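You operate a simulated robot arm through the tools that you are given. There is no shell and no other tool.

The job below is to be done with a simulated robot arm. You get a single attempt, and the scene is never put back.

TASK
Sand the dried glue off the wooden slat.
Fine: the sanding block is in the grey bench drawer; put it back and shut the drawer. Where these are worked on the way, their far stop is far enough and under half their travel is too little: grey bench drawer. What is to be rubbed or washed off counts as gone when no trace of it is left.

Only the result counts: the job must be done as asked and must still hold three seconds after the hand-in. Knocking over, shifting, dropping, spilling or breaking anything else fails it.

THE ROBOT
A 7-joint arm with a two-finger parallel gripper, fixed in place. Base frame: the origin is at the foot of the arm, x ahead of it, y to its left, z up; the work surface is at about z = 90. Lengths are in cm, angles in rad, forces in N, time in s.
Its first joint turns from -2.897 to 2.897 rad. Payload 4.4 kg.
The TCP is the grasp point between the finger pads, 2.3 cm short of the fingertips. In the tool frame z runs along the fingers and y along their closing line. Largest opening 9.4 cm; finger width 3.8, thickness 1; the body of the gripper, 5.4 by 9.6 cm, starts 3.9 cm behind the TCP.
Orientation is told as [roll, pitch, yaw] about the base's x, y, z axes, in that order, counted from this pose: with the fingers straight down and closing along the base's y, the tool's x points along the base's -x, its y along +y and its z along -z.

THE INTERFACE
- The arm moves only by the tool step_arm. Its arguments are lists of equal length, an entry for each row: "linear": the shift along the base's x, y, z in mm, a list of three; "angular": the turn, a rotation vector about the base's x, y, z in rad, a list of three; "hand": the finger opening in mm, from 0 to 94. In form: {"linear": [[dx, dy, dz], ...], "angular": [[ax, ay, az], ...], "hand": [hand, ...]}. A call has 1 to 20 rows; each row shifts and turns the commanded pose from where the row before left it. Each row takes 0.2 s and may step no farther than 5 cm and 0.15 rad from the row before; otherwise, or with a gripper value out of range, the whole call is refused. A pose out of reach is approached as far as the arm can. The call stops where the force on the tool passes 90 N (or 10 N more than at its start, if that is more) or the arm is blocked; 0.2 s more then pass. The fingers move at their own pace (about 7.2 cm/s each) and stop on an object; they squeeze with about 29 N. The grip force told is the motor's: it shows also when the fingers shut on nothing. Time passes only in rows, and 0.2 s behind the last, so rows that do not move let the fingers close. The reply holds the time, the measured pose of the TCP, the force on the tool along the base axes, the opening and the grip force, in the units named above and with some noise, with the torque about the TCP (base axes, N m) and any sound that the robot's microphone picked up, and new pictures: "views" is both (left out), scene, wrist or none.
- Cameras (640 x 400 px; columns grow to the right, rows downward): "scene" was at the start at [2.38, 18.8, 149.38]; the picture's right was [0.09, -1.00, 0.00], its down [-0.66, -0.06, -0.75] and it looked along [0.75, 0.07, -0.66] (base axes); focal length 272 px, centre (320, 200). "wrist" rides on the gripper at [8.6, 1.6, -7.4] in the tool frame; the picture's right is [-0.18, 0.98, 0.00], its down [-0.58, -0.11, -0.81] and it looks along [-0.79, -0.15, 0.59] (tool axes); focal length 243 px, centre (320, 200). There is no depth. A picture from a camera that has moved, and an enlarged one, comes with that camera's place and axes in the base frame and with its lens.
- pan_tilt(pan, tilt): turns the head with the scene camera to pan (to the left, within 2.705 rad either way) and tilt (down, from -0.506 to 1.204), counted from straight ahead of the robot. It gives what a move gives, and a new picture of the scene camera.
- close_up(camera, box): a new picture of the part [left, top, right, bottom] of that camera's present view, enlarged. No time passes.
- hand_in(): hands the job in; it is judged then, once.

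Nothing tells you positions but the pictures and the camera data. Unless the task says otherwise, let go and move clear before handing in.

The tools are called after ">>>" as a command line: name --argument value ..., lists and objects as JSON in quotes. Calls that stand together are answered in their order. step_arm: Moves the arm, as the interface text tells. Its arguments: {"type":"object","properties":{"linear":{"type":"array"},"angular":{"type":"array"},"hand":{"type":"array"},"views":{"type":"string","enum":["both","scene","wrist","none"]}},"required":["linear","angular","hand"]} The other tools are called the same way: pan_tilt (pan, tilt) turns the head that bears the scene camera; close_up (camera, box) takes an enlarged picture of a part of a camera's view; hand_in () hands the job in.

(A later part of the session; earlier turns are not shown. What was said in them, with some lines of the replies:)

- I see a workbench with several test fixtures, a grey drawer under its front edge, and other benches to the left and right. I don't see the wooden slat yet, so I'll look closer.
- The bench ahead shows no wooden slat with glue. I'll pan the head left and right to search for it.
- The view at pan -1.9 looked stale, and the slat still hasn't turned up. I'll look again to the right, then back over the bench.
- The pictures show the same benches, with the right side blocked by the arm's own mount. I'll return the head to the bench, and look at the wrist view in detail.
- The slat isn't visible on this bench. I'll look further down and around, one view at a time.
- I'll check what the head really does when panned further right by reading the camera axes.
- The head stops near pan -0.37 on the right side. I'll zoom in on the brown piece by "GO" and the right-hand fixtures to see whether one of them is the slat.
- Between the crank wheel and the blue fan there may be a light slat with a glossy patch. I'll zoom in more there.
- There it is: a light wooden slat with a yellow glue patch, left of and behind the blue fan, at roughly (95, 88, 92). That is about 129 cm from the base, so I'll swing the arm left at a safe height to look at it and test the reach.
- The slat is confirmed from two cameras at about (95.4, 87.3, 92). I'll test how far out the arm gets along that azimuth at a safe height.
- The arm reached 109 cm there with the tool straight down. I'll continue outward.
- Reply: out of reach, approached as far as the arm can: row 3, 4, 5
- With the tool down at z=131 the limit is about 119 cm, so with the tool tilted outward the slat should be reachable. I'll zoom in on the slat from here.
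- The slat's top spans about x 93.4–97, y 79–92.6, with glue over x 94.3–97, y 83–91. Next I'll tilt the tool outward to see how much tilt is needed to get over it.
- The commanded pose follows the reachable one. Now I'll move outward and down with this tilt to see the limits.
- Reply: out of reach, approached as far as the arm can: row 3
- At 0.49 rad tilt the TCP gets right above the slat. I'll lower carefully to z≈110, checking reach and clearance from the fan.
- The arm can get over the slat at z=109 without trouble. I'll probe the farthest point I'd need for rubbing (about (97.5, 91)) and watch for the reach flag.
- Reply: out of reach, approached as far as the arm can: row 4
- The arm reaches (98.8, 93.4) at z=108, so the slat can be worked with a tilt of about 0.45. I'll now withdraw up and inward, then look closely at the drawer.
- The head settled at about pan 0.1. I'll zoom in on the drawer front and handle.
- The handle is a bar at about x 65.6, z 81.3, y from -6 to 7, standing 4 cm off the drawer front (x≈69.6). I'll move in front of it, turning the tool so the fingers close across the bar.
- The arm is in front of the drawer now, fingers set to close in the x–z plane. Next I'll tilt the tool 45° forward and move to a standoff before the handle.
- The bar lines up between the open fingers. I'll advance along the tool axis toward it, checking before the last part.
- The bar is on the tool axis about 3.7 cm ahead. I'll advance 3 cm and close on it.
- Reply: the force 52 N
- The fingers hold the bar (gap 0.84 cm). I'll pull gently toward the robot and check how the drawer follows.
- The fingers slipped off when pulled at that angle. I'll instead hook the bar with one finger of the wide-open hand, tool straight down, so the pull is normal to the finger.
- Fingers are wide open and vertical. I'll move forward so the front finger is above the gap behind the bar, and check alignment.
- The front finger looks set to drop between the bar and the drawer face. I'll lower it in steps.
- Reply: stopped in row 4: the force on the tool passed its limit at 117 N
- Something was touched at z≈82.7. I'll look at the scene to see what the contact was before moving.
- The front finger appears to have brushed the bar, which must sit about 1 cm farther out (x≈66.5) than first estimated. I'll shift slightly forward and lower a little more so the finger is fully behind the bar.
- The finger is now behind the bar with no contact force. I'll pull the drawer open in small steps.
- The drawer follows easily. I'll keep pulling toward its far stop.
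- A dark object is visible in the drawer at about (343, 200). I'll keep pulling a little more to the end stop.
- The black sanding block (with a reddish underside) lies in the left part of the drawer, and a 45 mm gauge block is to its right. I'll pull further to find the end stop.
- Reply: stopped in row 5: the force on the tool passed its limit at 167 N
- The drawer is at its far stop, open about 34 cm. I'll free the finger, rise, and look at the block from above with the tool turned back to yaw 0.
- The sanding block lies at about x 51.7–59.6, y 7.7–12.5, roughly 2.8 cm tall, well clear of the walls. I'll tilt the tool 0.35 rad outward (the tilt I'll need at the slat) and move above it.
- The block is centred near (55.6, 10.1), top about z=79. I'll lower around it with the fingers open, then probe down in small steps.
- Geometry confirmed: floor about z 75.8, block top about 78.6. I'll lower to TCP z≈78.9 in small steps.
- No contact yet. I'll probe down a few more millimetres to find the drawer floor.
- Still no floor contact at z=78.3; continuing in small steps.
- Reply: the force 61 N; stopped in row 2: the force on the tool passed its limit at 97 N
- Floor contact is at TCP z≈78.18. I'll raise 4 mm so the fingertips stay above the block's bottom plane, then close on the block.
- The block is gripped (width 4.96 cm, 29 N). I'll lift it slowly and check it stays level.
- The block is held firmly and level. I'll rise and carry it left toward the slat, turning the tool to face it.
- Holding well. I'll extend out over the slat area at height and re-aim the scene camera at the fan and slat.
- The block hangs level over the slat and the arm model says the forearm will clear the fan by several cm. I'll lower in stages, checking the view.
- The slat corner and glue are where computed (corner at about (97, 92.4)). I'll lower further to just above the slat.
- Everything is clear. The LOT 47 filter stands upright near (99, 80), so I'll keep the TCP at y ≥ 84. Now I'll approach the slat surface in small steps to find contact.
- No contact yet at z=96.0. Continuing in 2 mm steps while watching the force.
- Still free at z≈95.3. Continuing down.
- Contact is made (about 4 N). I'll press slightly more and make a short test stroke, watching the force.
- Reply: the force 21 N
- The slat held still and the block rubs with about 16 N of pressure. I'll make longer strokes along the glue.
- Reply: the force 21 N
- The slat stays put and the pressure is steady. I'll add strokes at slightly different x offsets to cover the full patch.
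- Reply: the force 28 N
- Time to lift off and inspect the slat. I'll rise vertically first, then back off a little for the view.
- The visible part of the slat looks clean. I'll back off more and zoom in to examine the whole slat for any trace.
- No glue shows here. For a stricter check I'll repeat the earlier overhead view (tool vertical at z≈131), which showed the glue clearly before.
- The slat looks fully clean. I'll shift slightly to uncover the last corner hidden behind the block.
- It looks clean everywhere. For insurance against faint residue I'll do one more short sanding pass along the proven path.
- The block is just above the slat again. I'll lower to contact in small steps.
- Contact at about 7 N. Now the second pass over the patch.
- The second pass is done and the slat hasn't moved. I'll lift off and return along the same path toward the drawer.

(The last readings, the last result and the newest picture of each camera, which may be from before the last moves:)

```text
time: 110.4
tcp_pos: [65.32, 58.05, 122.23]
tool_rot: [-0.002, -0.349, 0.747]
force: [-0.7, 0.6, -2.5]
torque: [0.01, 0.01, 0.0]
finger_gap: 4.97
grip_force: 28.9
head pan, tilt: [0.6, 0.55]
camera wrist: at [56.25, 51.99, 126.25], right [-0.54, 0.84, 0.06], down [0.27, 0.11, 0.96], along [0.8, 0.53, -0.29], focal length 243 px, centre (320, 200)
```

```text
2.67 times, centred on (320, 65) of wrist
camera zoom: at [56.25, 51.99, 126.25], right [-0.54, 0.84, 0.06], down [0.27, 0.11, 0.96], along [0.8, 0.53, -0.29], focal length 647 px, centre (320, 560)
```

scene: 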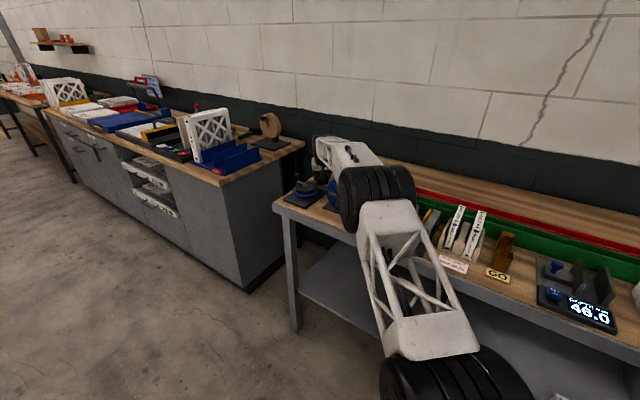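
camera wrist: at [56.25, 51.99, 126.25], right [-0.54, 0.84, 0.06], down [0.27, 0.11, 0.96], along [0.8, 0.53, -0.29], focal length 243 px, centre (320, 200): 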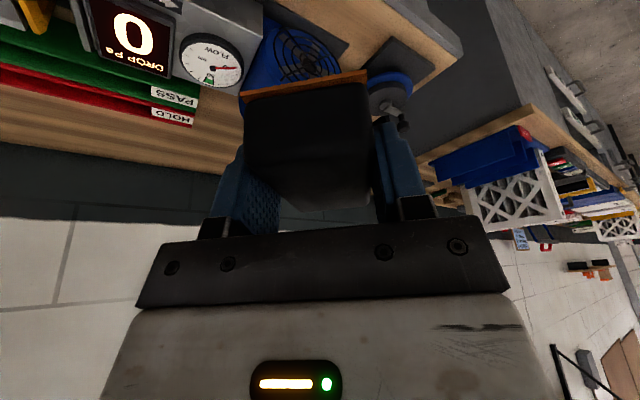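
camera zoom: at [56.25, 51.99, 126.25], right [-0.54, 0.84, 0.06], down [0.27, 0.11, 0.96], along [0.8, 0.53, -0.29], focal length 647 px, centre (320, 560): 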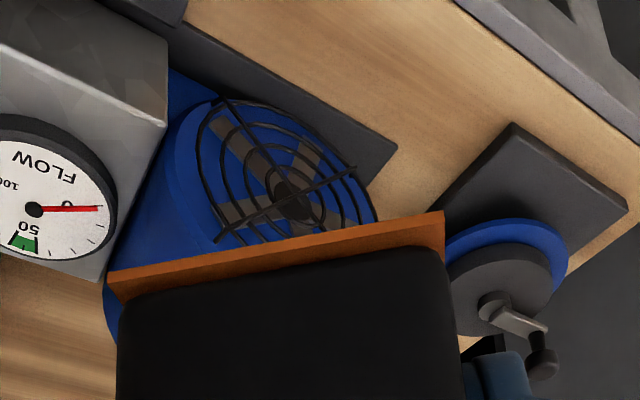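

Now back to above the drawer, turning the tool to yaw 0.

>>> step_arm --linear '[[-8.2, -40, 4], [-8.2, -40, 4], [-8.2, -40, 4], [-8.2, -40, 4], [-8.2, -40, 4], [-8.2, -40, 4], [-8.2, -40, 4], [-8.2, -40, 4], [-8.2, -40, 4], [-8.2, -40, 4], [-8.2, -40, 0], [-8.2, -40, 0]]' --angular '[[0, 0, -0.0623], [0, 0, -0.0623], [0, 0, -0.0623], [0, 0, -0.0623], [0, 0, -0.0623], [0, 0, -0.0623], [0, 0, -0.0623], [0, 0, -0.0623], [0, 0, -0.0623], [0, 0, -0.0623], [0, 0, -0.0623], [0, 0, -0.0623]]' --hand '[20, 20, 20, 20, 20, 20, 20, 20, 20, 20, 20, 20]' --views "wrist"

>>> pan_tilt --pan 0.3 --tilt 0.8

>>> close_up --camera "scene" --box '[0, 0, 640, 400]'

```text
time: 113.0
tcp_pos: [55.41, 10.09, 126.34]
tool_rot: [0.0, -0.348, -0.001]
force: [-0.6, 0.2, -1.3]
torque: [-0.02, 0.03, 0.02]
finger_gap: 4.96
grip_force: 29.0
head pan, tilt: [0.6, 0.55]
camera wrist: at [44.59, 11.78, 130.3], right [0.17, 0.98, 0.06], down [0.27, -0.11, 0.96], along [0.95, -0.15, -0.29], focal length 243 px, centre (320, 200)
```

wrist: 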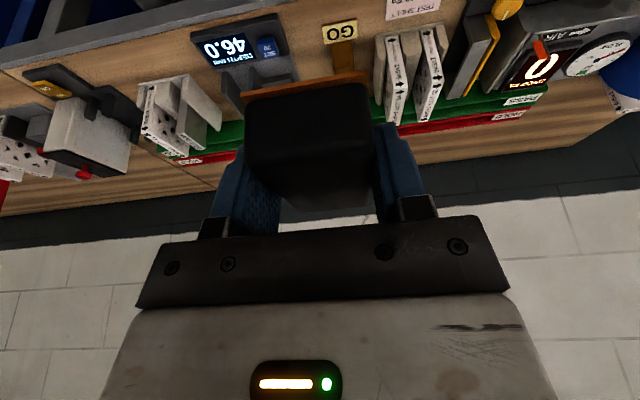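

```text
time: 113.8
tcp_pos: [55.36, 10.24, 126.31]
tool_rot: [-0.002, -0.347, -0.001]
force: [0.9, 1.2, -1.1]
torque: [0.0, 0.03, 0.01]
finger_gap: 4.94
grip_force: 29.2
head pan, tilt: [0.3, 0.799]
```

scene: 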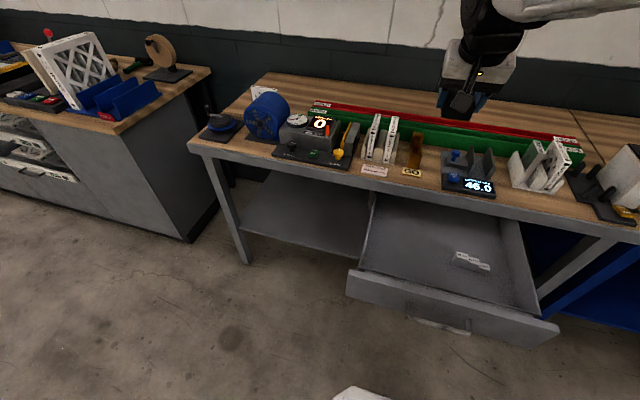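

```text
1.00 times, centred on (320, 200) of scene (not enlarged: the box is as wide or as high as the picture)
camera zoom: at [1.72, 20.46, 148.76], right [0.3, -0.96, 0.0], down [-0.68, -0.21, -0.7], along [0.67, 0.21, -0.72], focal length 272 px, centre (320, 200)
```

zoom: 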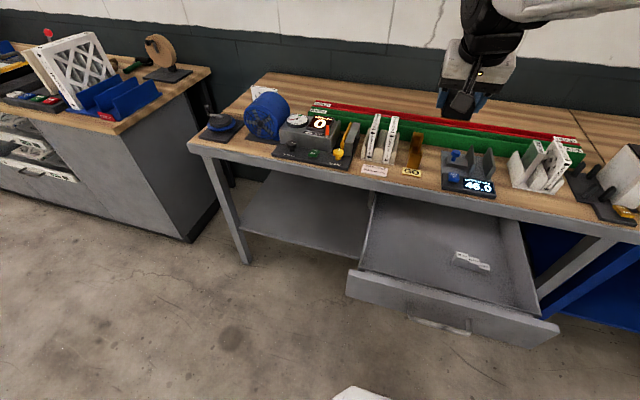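

The drawer is still fully open with the gauge blocks in place. I'll lower the block straight down to its original spot.

>>> step_arm --linear '[[0, 0, -45], [0, 0, -45], [0, 0, -45], [0, 0, -45], [0, 0, -45], [0, 0, -45], [0, 0, -45], [0, 0, -45], [0, 0, -45], [0, 0, -35]]' --angular '[[0, 0, 0], [0, 0, 0], [0, 0, 0], [0, 0, 0], [0, 0, 0], [0, 0, 0], [0, 0, 0], [0, 0, 0], [0, 0, 0], [0, 0, 0]]' --hand '[20, 20, 20, 20, 20, 20, 20, 20, 20, 20]' --views "both"

```text
time: 116.0
tcp_pos: [55.42, 10.06, 82.27]
tool_rot: [-0.001, -0.349, 0.001]
force: [-0.5, -0.6, -2.0]
torque: [0.02, 0.0, 0.01]
finger_gap: 4.99
grip_force: 29.2
head pan, tilt: [0.3, 0.799]
camera wrist: at [44.71, 11.68, 86.24], right [0.17, 0.98, 0.06], down [0.27, -0.11, 0.96], along [0.95, -0.15, -0.28], focal length 243 px, centre (320, 200)
```

scene: 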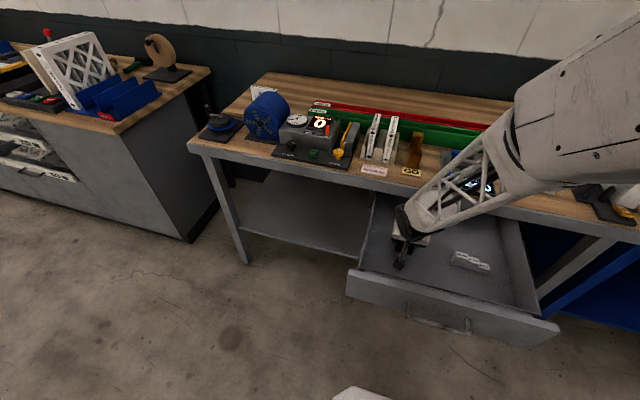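
wrist: 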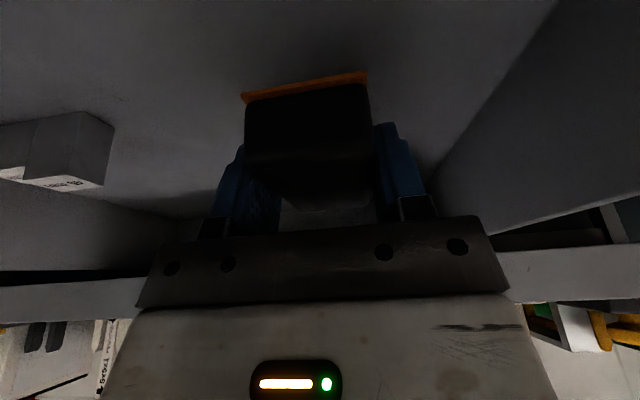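

Now I'll lower the last few centimetres, slowly near the floor.

>>> step_arm --linear '[[0, 0, -15], [0, 0, -12], [0, 0, -5], [0, 0, 0]]' --angular '[[0, 0, 0], [0, 0, 0], [0, 0, 0], [0, 0, 0]]' --hand '[20, 20, 20, 20]' --views "none"

>>> step_arm --linear '[[0, 0, -2], [0, 0, 0]]' --angular '[[0, 0, 0], [0, 0, 0]]' --hand '[20, 20]' --views "none"

>>> step_arm --linear '[[0, 0, -1], [0, 0, 0]]' --angular '[[0, 0, 0], [0, 0, 0]]' --hand '[20, 20]' --views "none"

```text
time: 117.0
tcp_pos: [55.36, 10.07, 79.01]
tool_rot: [-0.002, -0.348, 0.0]
force: [-0.1, -0.4, -0.9]
torque: [-0.01, 0.03, 0.02]
finger_gap: 4.93
grip_force: 29.3
head pan, tilt: [0.3, 0.799]
```

```text
time: 117.6
tcp_pos: [55.4, 10.25, 78.91]
tool_rot: [-0.001, -0.347, 0.001]
force: [-0.6, -0.4, -1.4]
torque: [0.02, 0.0, -0.02]
finger_gap: 4.95
grip_force: 28.7
head pan, tilt: [0.3, 0.799]
```

```text
time: 118.2
tcp_pos: [55.42, 10.05, 78.87]
tool_rot: [-0.002, -0.348, 0.0]
force: [-0.8, 0.1, -0.9]
torque: [-0.03, 0.04, 0.04]
finger_gap: 4.98
grip_force: 28.5
head pan, tilt: [0.3, 0.799]
```

>>> step_arm --linear '[[0, 0, -1.5], [0, 0, 0]]' --angular '[[0, 0, 0], [0, 0, 0]]' --hand '[20, 20]' --views "none"

>>> step_arm --linear '[[0, 0, -1], [0, 0, 0]]' --angular '[[0, 0, 0], [0, 0, 0]]' --hand '[20, 20]' --views "none"

>>> step_arm --linear '[[0, 0, -0.8], [0, 0, 0]]' --angular '[[0, 0, 0], [0, 0, 0]]' --hand '[20, 20]' --views "none"

```text
time: 118.8
tcp_pos: [55.42, 10.03, 78.73]
tool_rot: [-0.002, -0.346, -0.001]
force: [-1.0, -0.5, -2.1]
torque: [-0.03, -0.03, 0.05]
finger_gap: 4.98
grip_force: 28.5
head pan, tilt: [0.3, 0.799]
```

```text
time: 119.4
tcp_pos: [55.45, 10.08, 78.5]
tool_rot: [0.0, -0.348, -0.002]
force: [0.8, -0.1, -1.5]
torque: [0.0, 0.03, 0.01]
finger_gap: 4.96
grip_force: 29.2
head pan, tilt: [0.3, 0.799]
```

```text
time: 120.0
tcp_pos: [55.27, 10.2, 78.43]
tool_rot: [-0.002, -0.349, 0.002]
force: [0.2, -0.2, -0.8]
torque: [-0.04, 0.04, 0.03]
finger_gap: 4.97
grip_force: 28.9
head pan, tilt: [0.3, 0.799]
```

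Not touching yet (the block rode up slightly in the grip). A little lower.

>>> step_arm --linear '[[0, 0, -0.8], [0, 0, 0]]' --angular '[[0, 0, 0], [0, 0, 0]]' --hand '[20, 20]' --views "none"

>>> step_arm --linear '[[0, 0, -0.8], [0, 0, 0]]' --angular '[[0, 0, 0], [0, 0, 0]]' --hand '[20, 20]' --views "none"

```text
time: 120.6
tcp_pos: [55.48, 10.07, 78.46]
tool_rot: [-0.001, -0.35, 0.0]
force: [0.4, -7.2, 10.0]
torque: [0.02, 0.04, -0.02]
finger_gap: 4.95
grip_force: 29.6
head pan, tilt: [0.3, 0.799]
```

```text
time: 121.2
tcp_pos: [55.27, 10.15, 78.44]
tool_rot: [-0.002, -0.351, 0.001]
force: [0.8, -9.7, 30.4]
torque: [-0.07, 0.17, -0.07]
finger_gap: 4.95
grip_force: 29.2
head pan, tilt: [0.3, 0.799]
```

The block rests on the drawer floor. I'll ease off slightly and open the fingers.

>>> step_arm --linear '[[0, 0, 0.9], [0, 0, 0], [0, 0, 0], [0, 0, 0], [0, 0, 0]]' --angular '[[0, 0, 0], [0, 0, 0], [0, 0, 0], [0, 0, 0], [0, 0, 0]]' --hand '[20, 55, 65, 80, 80]' --views "wrist"

```text
time: 122.4
tcp_pos: [55.31, 10.19, 78.48]
tool_rot: [-0.002, -0.347, 0.0]
force: [0.6, -1.0, -0.7]
torque: [-0.02, 0.04, 0.01]
finger_gap: 7.99
grip_force: 0.1
head pan, tilt: [0.3, 0.799]
camera wrist: at [44.56, 11.76, 82.44], right [0.17, 0.98, 0.06], down [0.27, -0.11, 0.96], along [0.95, -0.15, -0.29], focal length 243 px, centre (320, 200)
```

wrist: 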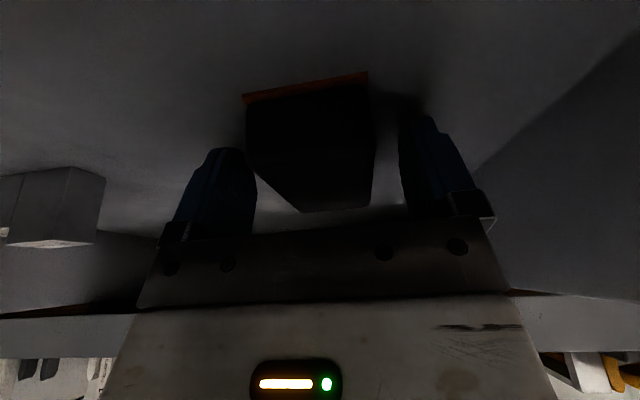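

The block is back in place. I'll rise clear, turn the tool, and go in front of the drawer with closed fingers to push it shut.

>>> step_arm --linear '[[0, 0, 15], [0, 0, 30], [0, 0, 45], [0, 0, 45], [0, 0, 45], [0, 0, 45], [0, 0, 35], [0, 0, 20]]' --angular '[[0, 0, 0], [0, 0, 0], [0, 0, 0], [0, 0, 0], [0, 0.116, 0], [0, 0.116, 0], [0, 0.116, 0], [0, 0, 0]]' --hand '[80, 80, 80, 80, 80, 80, 80, 80]' --views "both"

>>> close_up --camera "scene" --box '[330, 180, 570, 350]'

```text
time: 124.2
tcp_pos: [55.34, 10.27, 106.54]
tool_rot: [-0.002, 0.001, 0.001]
force: [0.6, -0.2, -0.1]
torque: [0.02, -0.01, -0.01]
finger_gap: 7.99
grip_force: 0.0
head pan, tilt: [0.3, 0.799]
camera wrist: at [46.61, 11.8, 113.86], right [0.18, 0.98, 0.0], down [0.58, -0.11, 0.81], along [0.79, -0.15, -0.59], focal length 243 px, centre (320, 200)
```

scene: 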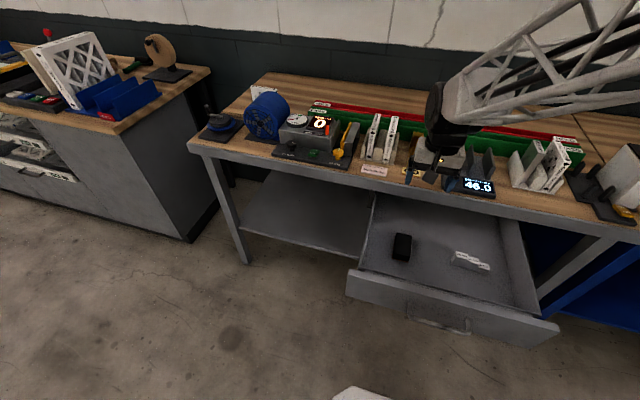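
wrist: 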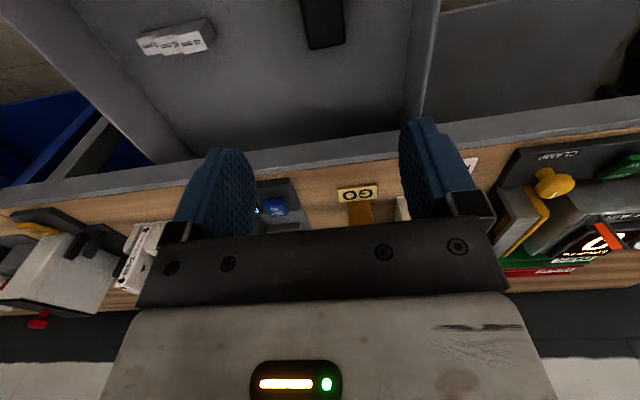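

```text
2.35 times, centred on (450, 265) of scene
camera zoom: at [1.72, 20.45, 148.75], right [0.3, -0.96, 0.0], down [-0.68, -0.21, -0.7], along [0.67, 0.21, -0.72], focal length 639 px, centre (14, 47)
```

zoom: 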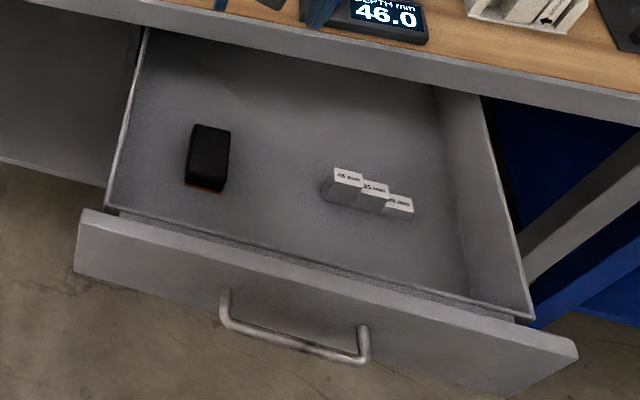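

The block sits as it did before. Now I'll move in front of the drawer, turning to yaw -90° with the fingers closed.

>>> step_arm --linear '[[-24.5, -8.9, 0], [-24.5, -8.9, 0], [-24.5, -8.9, 0], [-24.5, -8.9, 0], [-24.5, -8.9, 0], [-24.5, -8.9, 0], [-24.5, -8.9, 0], [-24.5, -8.9, 0], [-24.5, -8.9, 0], [-24.5, -8.9, 0], [-24.5, -8.9, 0]]' --angular '[[0, 0, -0.1428], [0, 0, -0.1428], [0, 0, -0.1428], [0, 0, -0.1428], [0, 0, -0.1428], [0, 0, -0.1428], [0, 0, -0.1428], [0, 0, -0.1428], [0, 0, -0.1428], [0, 0, -0.1428], [0, 0, -0.1428]]' --hand '[80, 60, 40, 20, 0, 0, 0, 0, 0, 0, 0]' --views "both"

```text
time: 126.6
tcp_pos: [28.36, 0.29, 106.55]
tool_rot: [-0.001, 0.001, -1.573]
force: [0.3, 0.4, -1.1]
torque: [0.03, 0.01, 0.0]
finger_gap: 0.0
grip_force: 29.7
head pan, tilt: [0.3, 0.799]
camera wrist: at [29.92, 8.95, 113.86], right [0.98, -0.19, 0.0], down [-0.11, -0.58, 0.81], along [-0.15, -0.79, -0.59], focal length 243 px, centre (320, 200)
```

scene: 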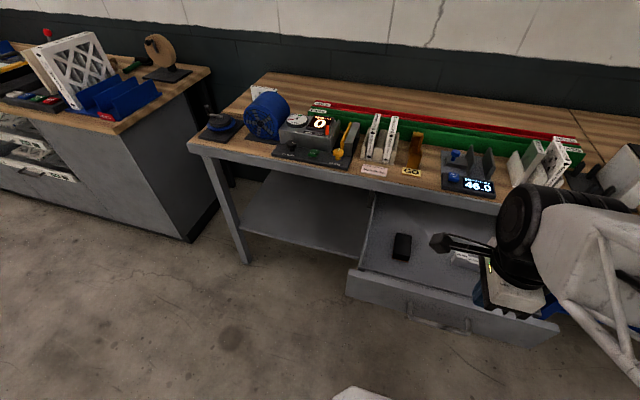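
wrist: 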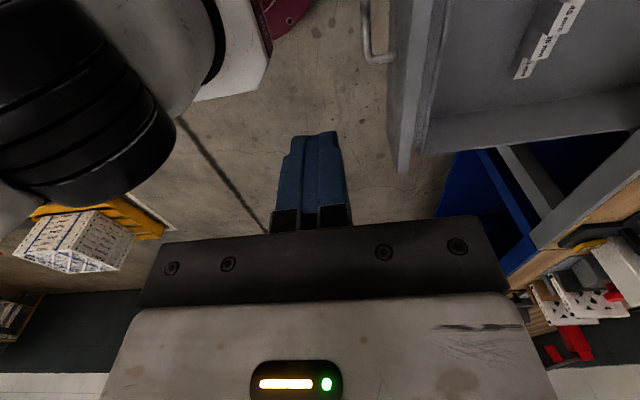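

The bar is at x≈33.1. I'll lower the closed fingers in front of it.

>>> step_arm --linear '[[0, 2, -45], [0, 0, -45], [0, 0, -45], [0, 0, -45], [0, 0, -40], [0, 0, -27]]' --angular '[[0, 0, 0], [0, 0, 0], [0, 0, 0], [0, 0, 0], [0, 0, 0], [0, 0, 0]]' --hand '[0, 0, 0, 0, 0, 0]' --views "both"

```text
time: 128.0
tcp_pos: [28.26, 0.5, 81.73]
tool_rot: [-0.003, 0.0, -1.57]
force: [-0.4, 0.3, -0.2]
torque: [0.0, -0.02, 0.03]
finger_gap: 0.03
grip_force: 28.4
head pan, tilt: [0.3, 0.799]
camera wrist: at [29.9, 9.17, 89.12], right [0.98, -0.18, 0.0], down [-0.11, -0.58, 0.81], along [-0.15, -0.79, -0.59], focal length 243 px, centre (320, 200)
```

scene: 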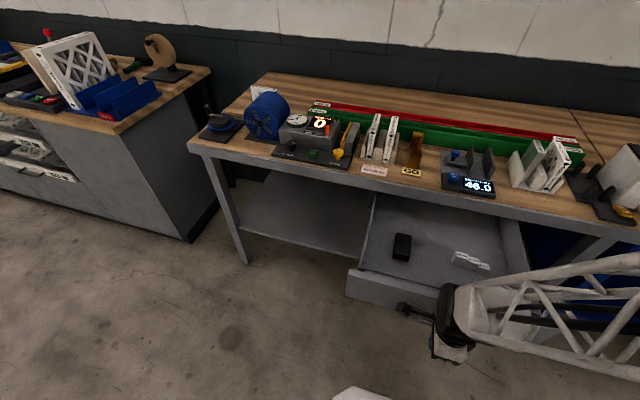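
wrist: 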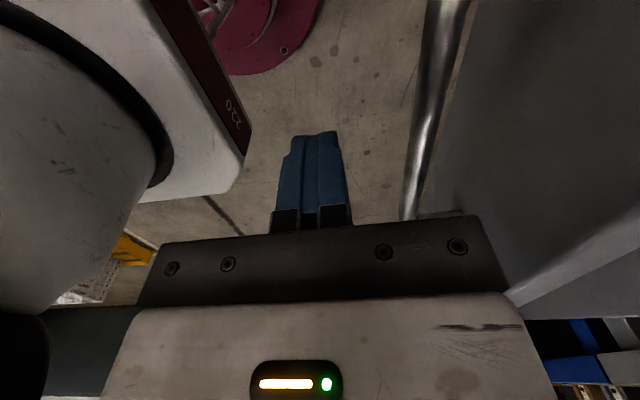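

Fingers are in front of the bar. I'll push the drawer in gently.

>>> step_arm --linear '[[8, 0, 0], [8, 0, 0], [8, 0, 0], [6, 0, 0], [6, 0, 0], [8, 0, 0], [10, 0, 0], [12, 0, 0], [12, 0, 0], [12, 0, 0], [12, 0, 0], [12, 0, 0], [12, 0, 0], [12, 0, 0]]' --angular '[[0, 0, 0], [0, 0, 0], [0, 0, 0], [0, 0, 0], [0, 0, 0], [0, 0, 0], [0, 0, 0], [0, 0, 0], [0, 0, 0], [0, 0, 0], [0, 0, 0], [0, 0, 0], [0, 0, 0], [0, 0, 0]]' --hand '[0, 0, 0, 0, 0, 0, 0, 0, 0, 0, 0, 0, 0, 0]' --views "both"

```text
time: 131.0
tcp_pos: [42.14, 0.71, 81.64]
tool_rot: [-0.002, 0.001, -1.57]
force: [0.2, -0.3, 0.7]
torque: [-0.01, -0.02, -0.01]
finger_gap: 0.0
grip_force: 29.1
head pan, tilt: [0.3, 0.799]
camera wrist: at [43.75, 9.21, 89.15], right [0.98, -0.18, 0.0], down [-0.11, -0.58, 0.81], along [-0.15, -0.79, -0.59], focal length 243 px, centre (320, 200)
```

scene: 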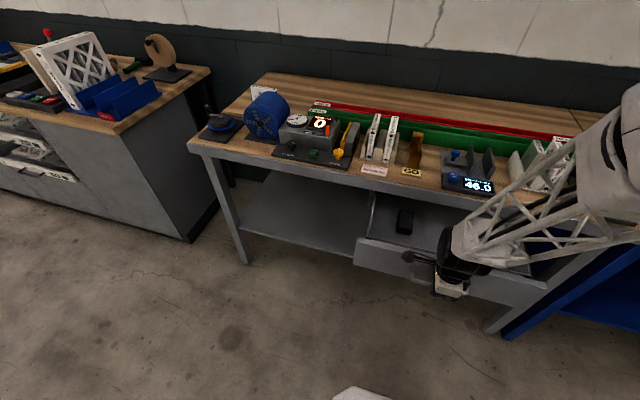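
wrist: 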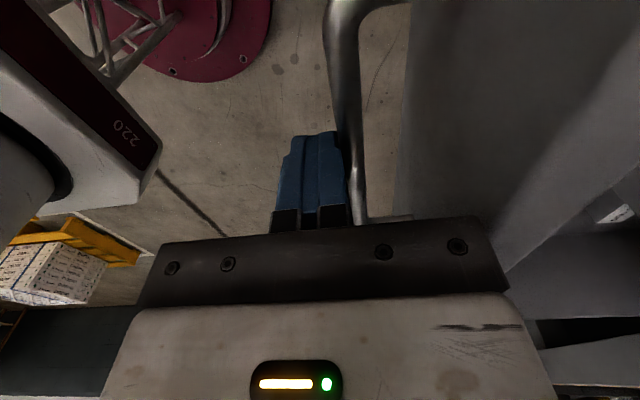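

The drawer is moving in smoothly. I'll continue pushing.

>>> step_arm --linear '[[8, 0, 0], [11, 0, 0], [12, 0, 0], [12, 0, 0], [12, 0, 0], [12, 0, 0], [12, 0, 0], [12, 0, 0], [12, 0, 0], [12, 0, 0], [12, 0, 0], [12, 0, 0], [12, 0, 0], [10, 0, 0], [8, 0, 0]]' --angular '[[0, 0, 0], [0, 0, 0], [0, 0, 0], [0, 0, 0], [0, 0, 0], [0, 0, 0], [0, 0, 0], [0, 0, 0], [0, 0, 0], [0, 0, 0], [0, 0, 0], [0, 0, 0], [0, 0, 0], [0, 0, 0], [0, 0, 0]]' --hand '[0, 0, 0, 0, 0, 0, 0, 0, 0, 0, 0, 0, 0, 0, 0]' --views "both"

```text
time: 134.2
tcp_pos: [59.16, 0.56, 81.63]
tool_rot: [0.001, -0.001, -1.571]
force: [-0.2, 0.0, 0.5]
torque: [0.02, 0.0, -0.01]
finger_gap: 0.01
grip_force: 29.3
head pan, tilt: [0.3, 0.799]
camera wrist: at [60.64, 9.17, 89.18], right [0.98, -0.18, 0.0], down [-0.11, -0.58, 0.81], along [-0.15, -0.79, -0.59], focal length 243 px, centre (320, 200)
```

scene: 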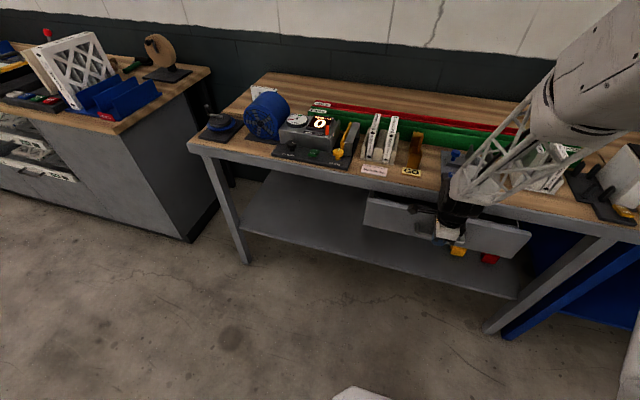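
wrist: 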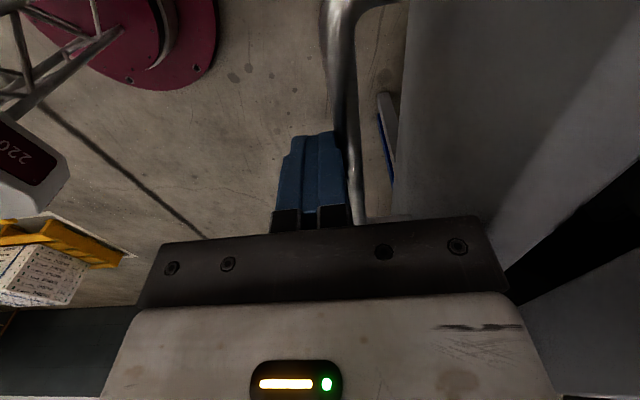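

About 5.5 cm remains. To keep the gripper body clear of the bench edge, I'll back off slightly, tilt the fingers forward, then push the rest slowly.

>>> step_arm --linear '[[-12, 0, 0], [0, 0, 0], [0, 0, 0], [0, 0, 0]]' --angular '[[0, 0, 0], [0, -0.12, 0], [0, -0.12, 0], [0, -0.11, 0]]' --hand '[0, 0, 0, 0]' --views "wrist"

>>> step_arm --linear '[[8, 0, 0], [8, 0, 0], [8, 0, 0], [8, 0, 0], [8, 0, 0], [7, 0, 0]]' --angular '[[0, 0, 0], [0, 0, 0], [0, 0, 0], [0, 0, 0], [0, 0, 0], [0, 0, 0]]' --hand '[0, 0, 0, 0, 0, 0]' --views "both"

```text
time: 135.2
tcp_pos: [58.03, 0.62, 81.71]
tool_rot: [0.35, -0.001, -1.571]
force: [0.1, -0.4, -0.7]
torque: [-0.02, 0.01, 0.0]
finger_gap: 0.02
grip_force: 29.4
head pan, tilt: [0.3, 0.799]
camera wrist: at [56.78, 9.17, 89.27], right [0.92, -0.18, 0.34], down [-0.38, -0.58, 0.72], along [0.06, -0.79, -0.61], focal length 243 px, centre (320, 200)
```

wrist: 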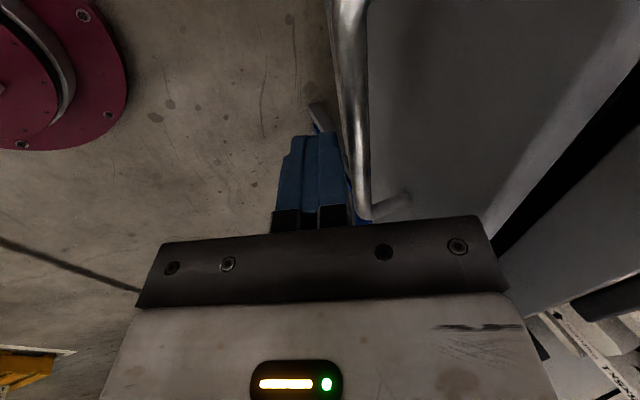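

```text
time: 136.6
tcp_pos: [62.61, 0.53, 81.86]
tool_rot: [0.35, 0.001, -1.57]
force: [-0.3, 0.0, 0.6]
torque: [0.0, -0.03, 0.0]
finger_gap: 0.01
grip_force: 29.9
head pan, tilt: [0.3, 0.799]
camera wrist: at [61.48, 9.21, 89.31], right [0.92, -0.18, 0.34], down [-0.38, -0.58, 0.72], along [0.06, -0.79, -0.61], focal length 243 px, centre (320, 200)
```

scene: 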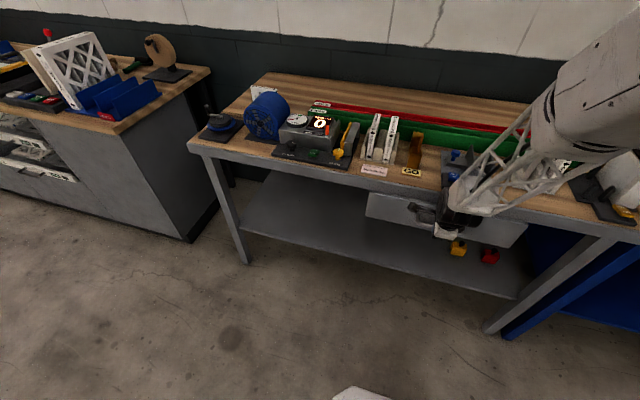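
wrist: 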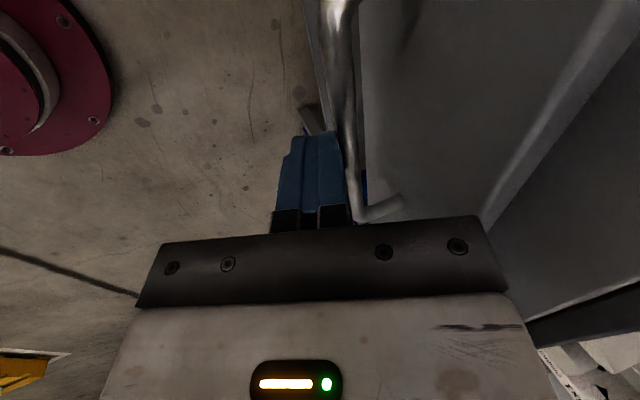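

About 2 cm to go. I'll push slowly until the drawer meets its closed stop.

>>> step_arm --linear '[[5, 0, 0], [5, 0, 0], [4, 0, 0], [4, 0, 0]]' --angular '[[0, 0, 0], [0, 0, 0], [0, 0, 0], [0, 0, 0]]' --hand '[0, 0, 0, 0]' --views "both"

>>> close_up --camera "scene" --box '[340, 150, 560, 270]'

```text
time: 137.6
tcp_pos: [64.32, 0.57, 81.88]
tool_rot: [0.351, -0.001, -1.571]
force: [-0.8, -0.1, -0.5]
torque: [0.01, -0.01, -0.03]
finger_gap: 0.0
grip_force: 29.3
head pan, tilt: [0.3, 0.799]
camera wrist: at [63.29, 9.16, 89.26], right [0.92, -0.18, 0.34], down [-0.38, -0.58, 0.72], along [0.06, -0.79, -0.61], focal length 243 px, centre (320, 200)
```

scene: 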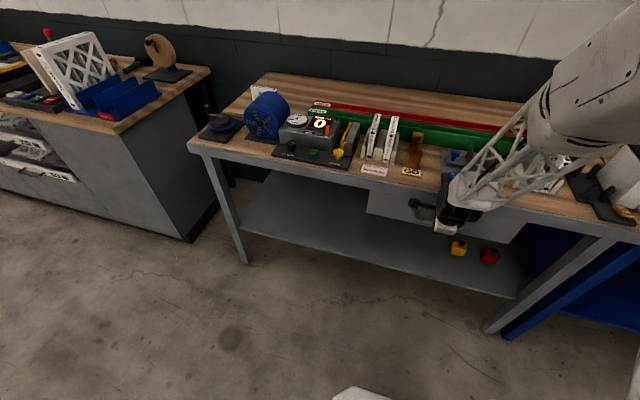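
wrist: 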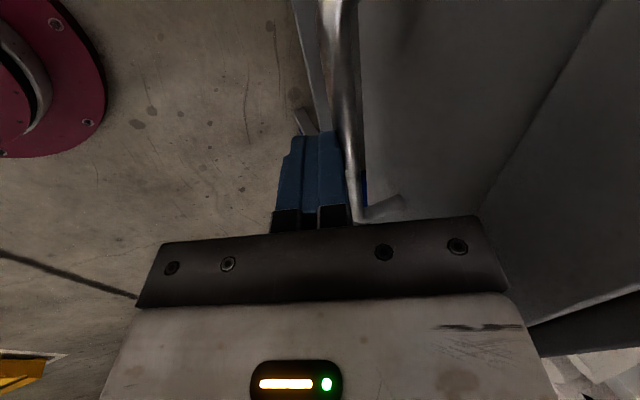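

```text
2.91 times, centred on (450, 210) of scene
camera zoom: at [1.71, 20.45, 148.75], right [0.3, -0.96, 0.0], down [-0.68, -0.21, -0.7], along [0.67, 0.21, -0.72], focal length 790 px, centre (-58, 171)
```

zoom: 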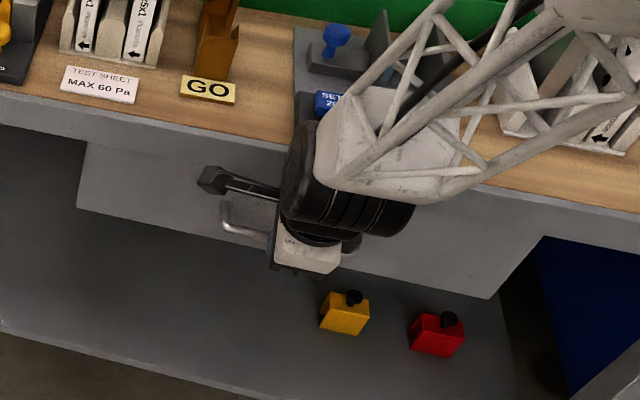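

The drawer looks nearly flush. I'll keep pushing in tiny steps until the stop is felt.

>>> step_arm --linear '[[3, 0, 0], [3, 0, 0], [0, 0, 0]]' --angular '[[0, 0, 0], [0, 0, 0], [0, 0, 0]]' --hand '[0, 0, 0]' --views "none"

>>> step_arm --linear '[[2, 0, 0], [2, 0, 0], [0, 0, 0]]' --angular '[[0, 0, 0], [0, 0, 0], [0, 0, 0]]' --hand '[0, 0, 0]' --views "none"

```text
time: 138.4
tcp_pos: [64.89, 0.5, 81.65]
tool_rot: [0.347, -0.001, -1.572]
force: [-19.8, 1.1, 8.5]
torque: [-0.11, 0.21, -0.4]
finger_gap: 0.0
grip_force: 28.9
head pan, tilt: [0.3, 0.799]
```

```text
time: 139.0
tcp_pos: [65.07, 0.54, 81.58]
tool_rot: [0.344, 0.0, -1.57]
force: [-13.6, -1.2, 1.3]
torque: [0.02, 0.23, -0.24]
finger_gap: 0.0
grip_force: 28.9
head pan, tilt: [0.3, 0.799]
stopped in row 3: the force on the tool passed its limit at 98 N (the readings are from after the stop); the commanded pose is now the measured one
```

The drawer met its closed stop (force rose to ~98 N). I'll back away and verify it's flush.

>>> step_arm --linear '[[-5, 0, 0], [-10, 0, 0], [-25, 0, 0], [-35, 0, 10], [-35, 0, 25], [-20, 0, 40], [0, 0, 45], [0, 0, 45]]' --angular '[[0, 0, 0], [0, 0, 0], [0, 0, 0], [0, 0, 0], [0, 0.12, 0], [0, 0.12, 0], [0, 0.105, 0], [0, 0, 0]]' --hand '[0, 0, 0, 0, 0, 0, 0, 0]' --views "both"

>>> close_up --camera "scene" --box '[340, 150, 560, 270]'

```text
time: 140.8
tcp_pos: [51.97, 0.4, 98.01]
tool_rot: [-0.003, 0.0, -1.572]
force: [0.6, -0.2, 0.9]
torque: [-0.01, -0.02, -0.01]
finger_gap: 0.03
grip_force: 29.1
head pan, tilt: [0.3, 0.799]
camera wrist: at [53.63, 9.07, 105.51], right [0.98, -0.18, 0.0], down [-0.11, -0.58, 0.81], along [-0.15, -0.79, -0.59], focal length 243 px, centre (320, 200)
```

scene: 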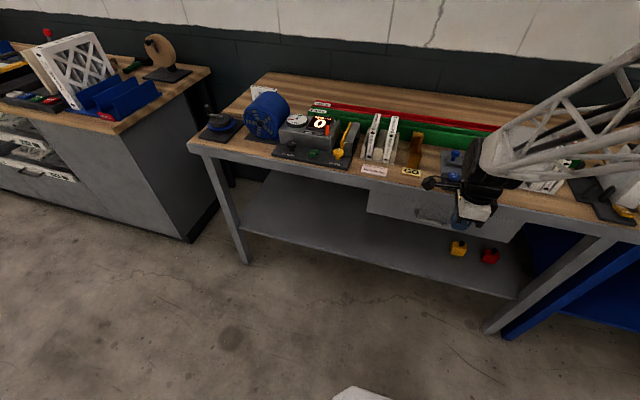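
wrist: 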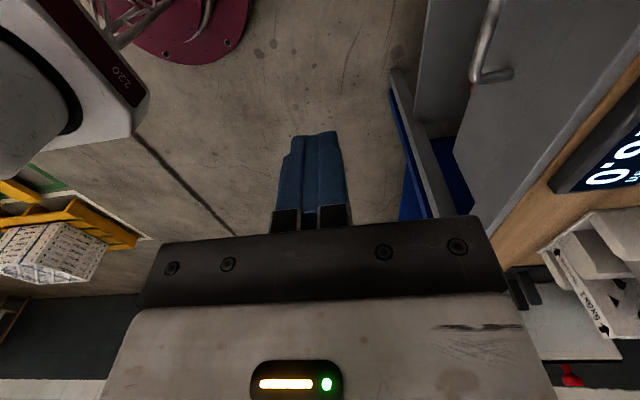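

```text
2.91 times, centred on (450, 210) of scene
camera zoom: at [1.72, 20.45, 148.75], right [0.3, -0.96, 0.0], down [-0.68, -0.21, -0.7], along [0.67, 0.21, -0.72], focal length 790 px, centre (-58, 171)
```

zoom: 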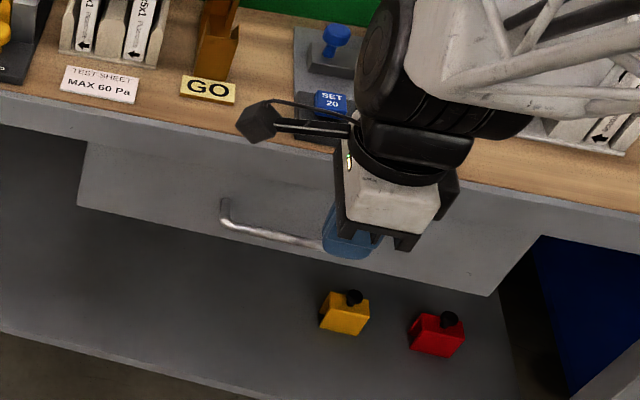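

The drawer is flush. The display reading in the wrist view is partly cut, so I'll check it and the rest of the bench, then move the arm clear.

>>> close_up --camera "wrist" --box '[540, 80, 640, 220]'

>>> step_arm --linear '[[0, 10, 45], [0, 15, 45], [10, 15, 45], [10, 15, 45], [15, 15, 30], [15, 15, 20], [15, 15, 10], [15, 15, 0], [20, 15, 0], [20, 15, 0], [20, 15, 0]]' --angular '[[0, 0, 0.143], [0, 0, 0.143], [0, 0, 0.143], [0, 0, 0.143], [0, 0, 0.143], [0, 0, 0.143], [0, 0, 0.143], [0, 0, 0.143], [0, 0, 0.143], [0, 0, 0.143], [0, 0, 0.14]]' --hand '[0, 0, 0, 40, 80, 94, 94, 94, 94, 94, 94]' --views "both"

```text
2.86 times, centred on (590, 150) of wrist
camera zoom: at [53.63, 9.07, 105.51], right [0.98, -0.18, 0.0], down [-0.11, -0.58, 0.81], along [-0.15, -0.79, -0.59], focal length 693 px, centre (-451, 343)
```

zoom: 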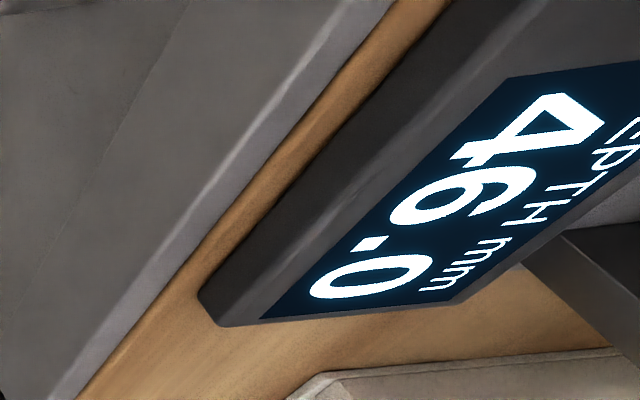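

```text
time: 143.2
tcp_pos: [66.05, 16.6, 121.97]
tool_rot: [-0.001, 0.001, 0.001]
force: [0.6, 0.9, -0.4]
torque: [0.03, 0.01, -0.03]
finger_gap: 9.4
grip_force: 0.1
head pan, tilt: [0.3, 0.799]
camera wrist: at [57.31, 18.19, 129.44], right [0.18, 0.98, 0.0], down [0.58, -0.11, 0.81], along [0.79, -0.15, -0.59], focal length 243 px, centre (320, 200)
```

scene: 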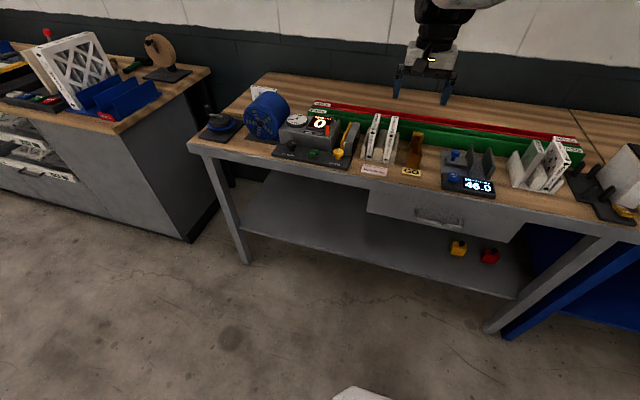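
wrist: 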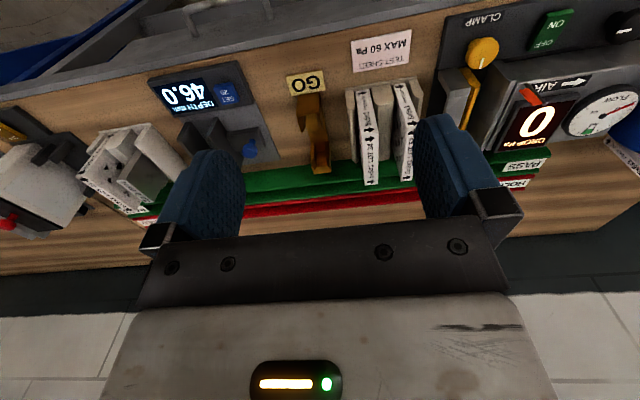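

All readings and items look unchanged. I'll zoom in to confirm the drawer is fully shut and check the slat once more from the scene camera.

>>> close_up --camera "scene" --box '[350, 170, 540, 270]'

>>> close_up --camera "wrist" --box '[0, 0, 400, 120]'

>>> close_up --camera "scene" --box '[190, 70, 310, 150]'

```text
3.37 times, centred on (445, 220) of scene
camera zoom: at [1.71, 20.45, 148.75], right [0.3, -0.96, 0.0], down [-0.68, -0.21, -0.7], along [0.67, 0.21, -0.72], focal length 915 px, centre (-101, 133)
```

zoom: 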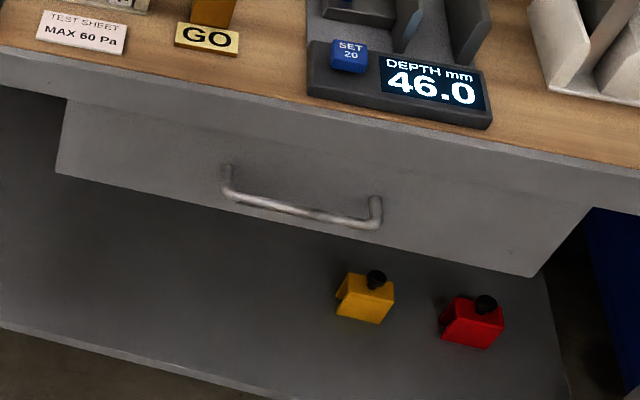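

```text
1.60 times, centred on (200, 60) of wrist
camera zoom: at [57.31, 18.19, 129.44], right [0.18, 0.98, 0.0], down [0.58, -0.11, 0.81], along [0.79, -0.15, -0.59], focal length 388 px, centre (512, 424)
```

zoom: 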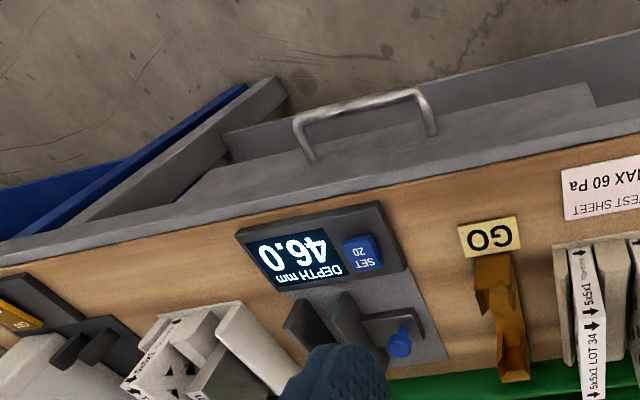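

```text
5.00 times, centred on (250, 110) of scene
camera zoom: at [1.71, 20.45, 148.75], right [0.3, -0.96, 0.0], down [-0.68, -0.21, -0.7], along [0.67, 0.21, -0.72], focal length 1358 px, centre (670, 650)
```

zoom: 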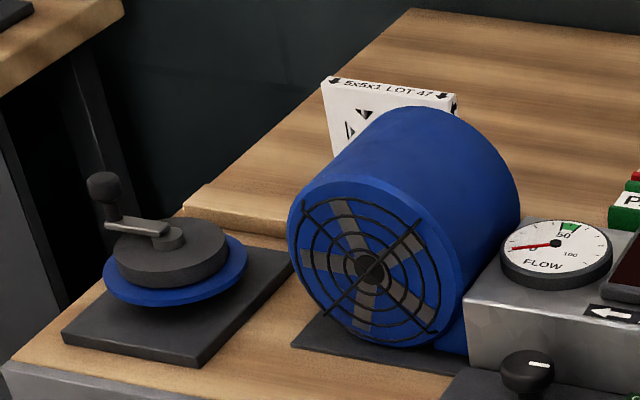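

Everything checks out. The slat shows no glue, the block is back in its spot, the drawer is shut with its handle at the starting position (x≈66.5), and nothing else has moved. The gripper is open and clear, so I'm handing in.

>>> hand_in

```text
The job is handed in.
```

I sanded the dried glue off the wooden slat; close-ups after the first of two passes show no trace of it, and neither does a wider view at the end. I have handed the job in.

- **Sanding block:** it is back in its place in the grey bench drawer, next to the gauge blocks.
- **Drawer:** I opened it to its far stop, then pushed it shut until it met its closed stop. The handle is back where it started.
- **Everything else:** the slat, the fan, the filter behind it and the gauges look unmoved, and the depth display still reads 46.0.
- **Firm contact:** early on, a finger came down on the drawer handle and the arm stopped at 117 N. The handle was not damaged as far as I can see.

The gripper is open and clear of the bench.
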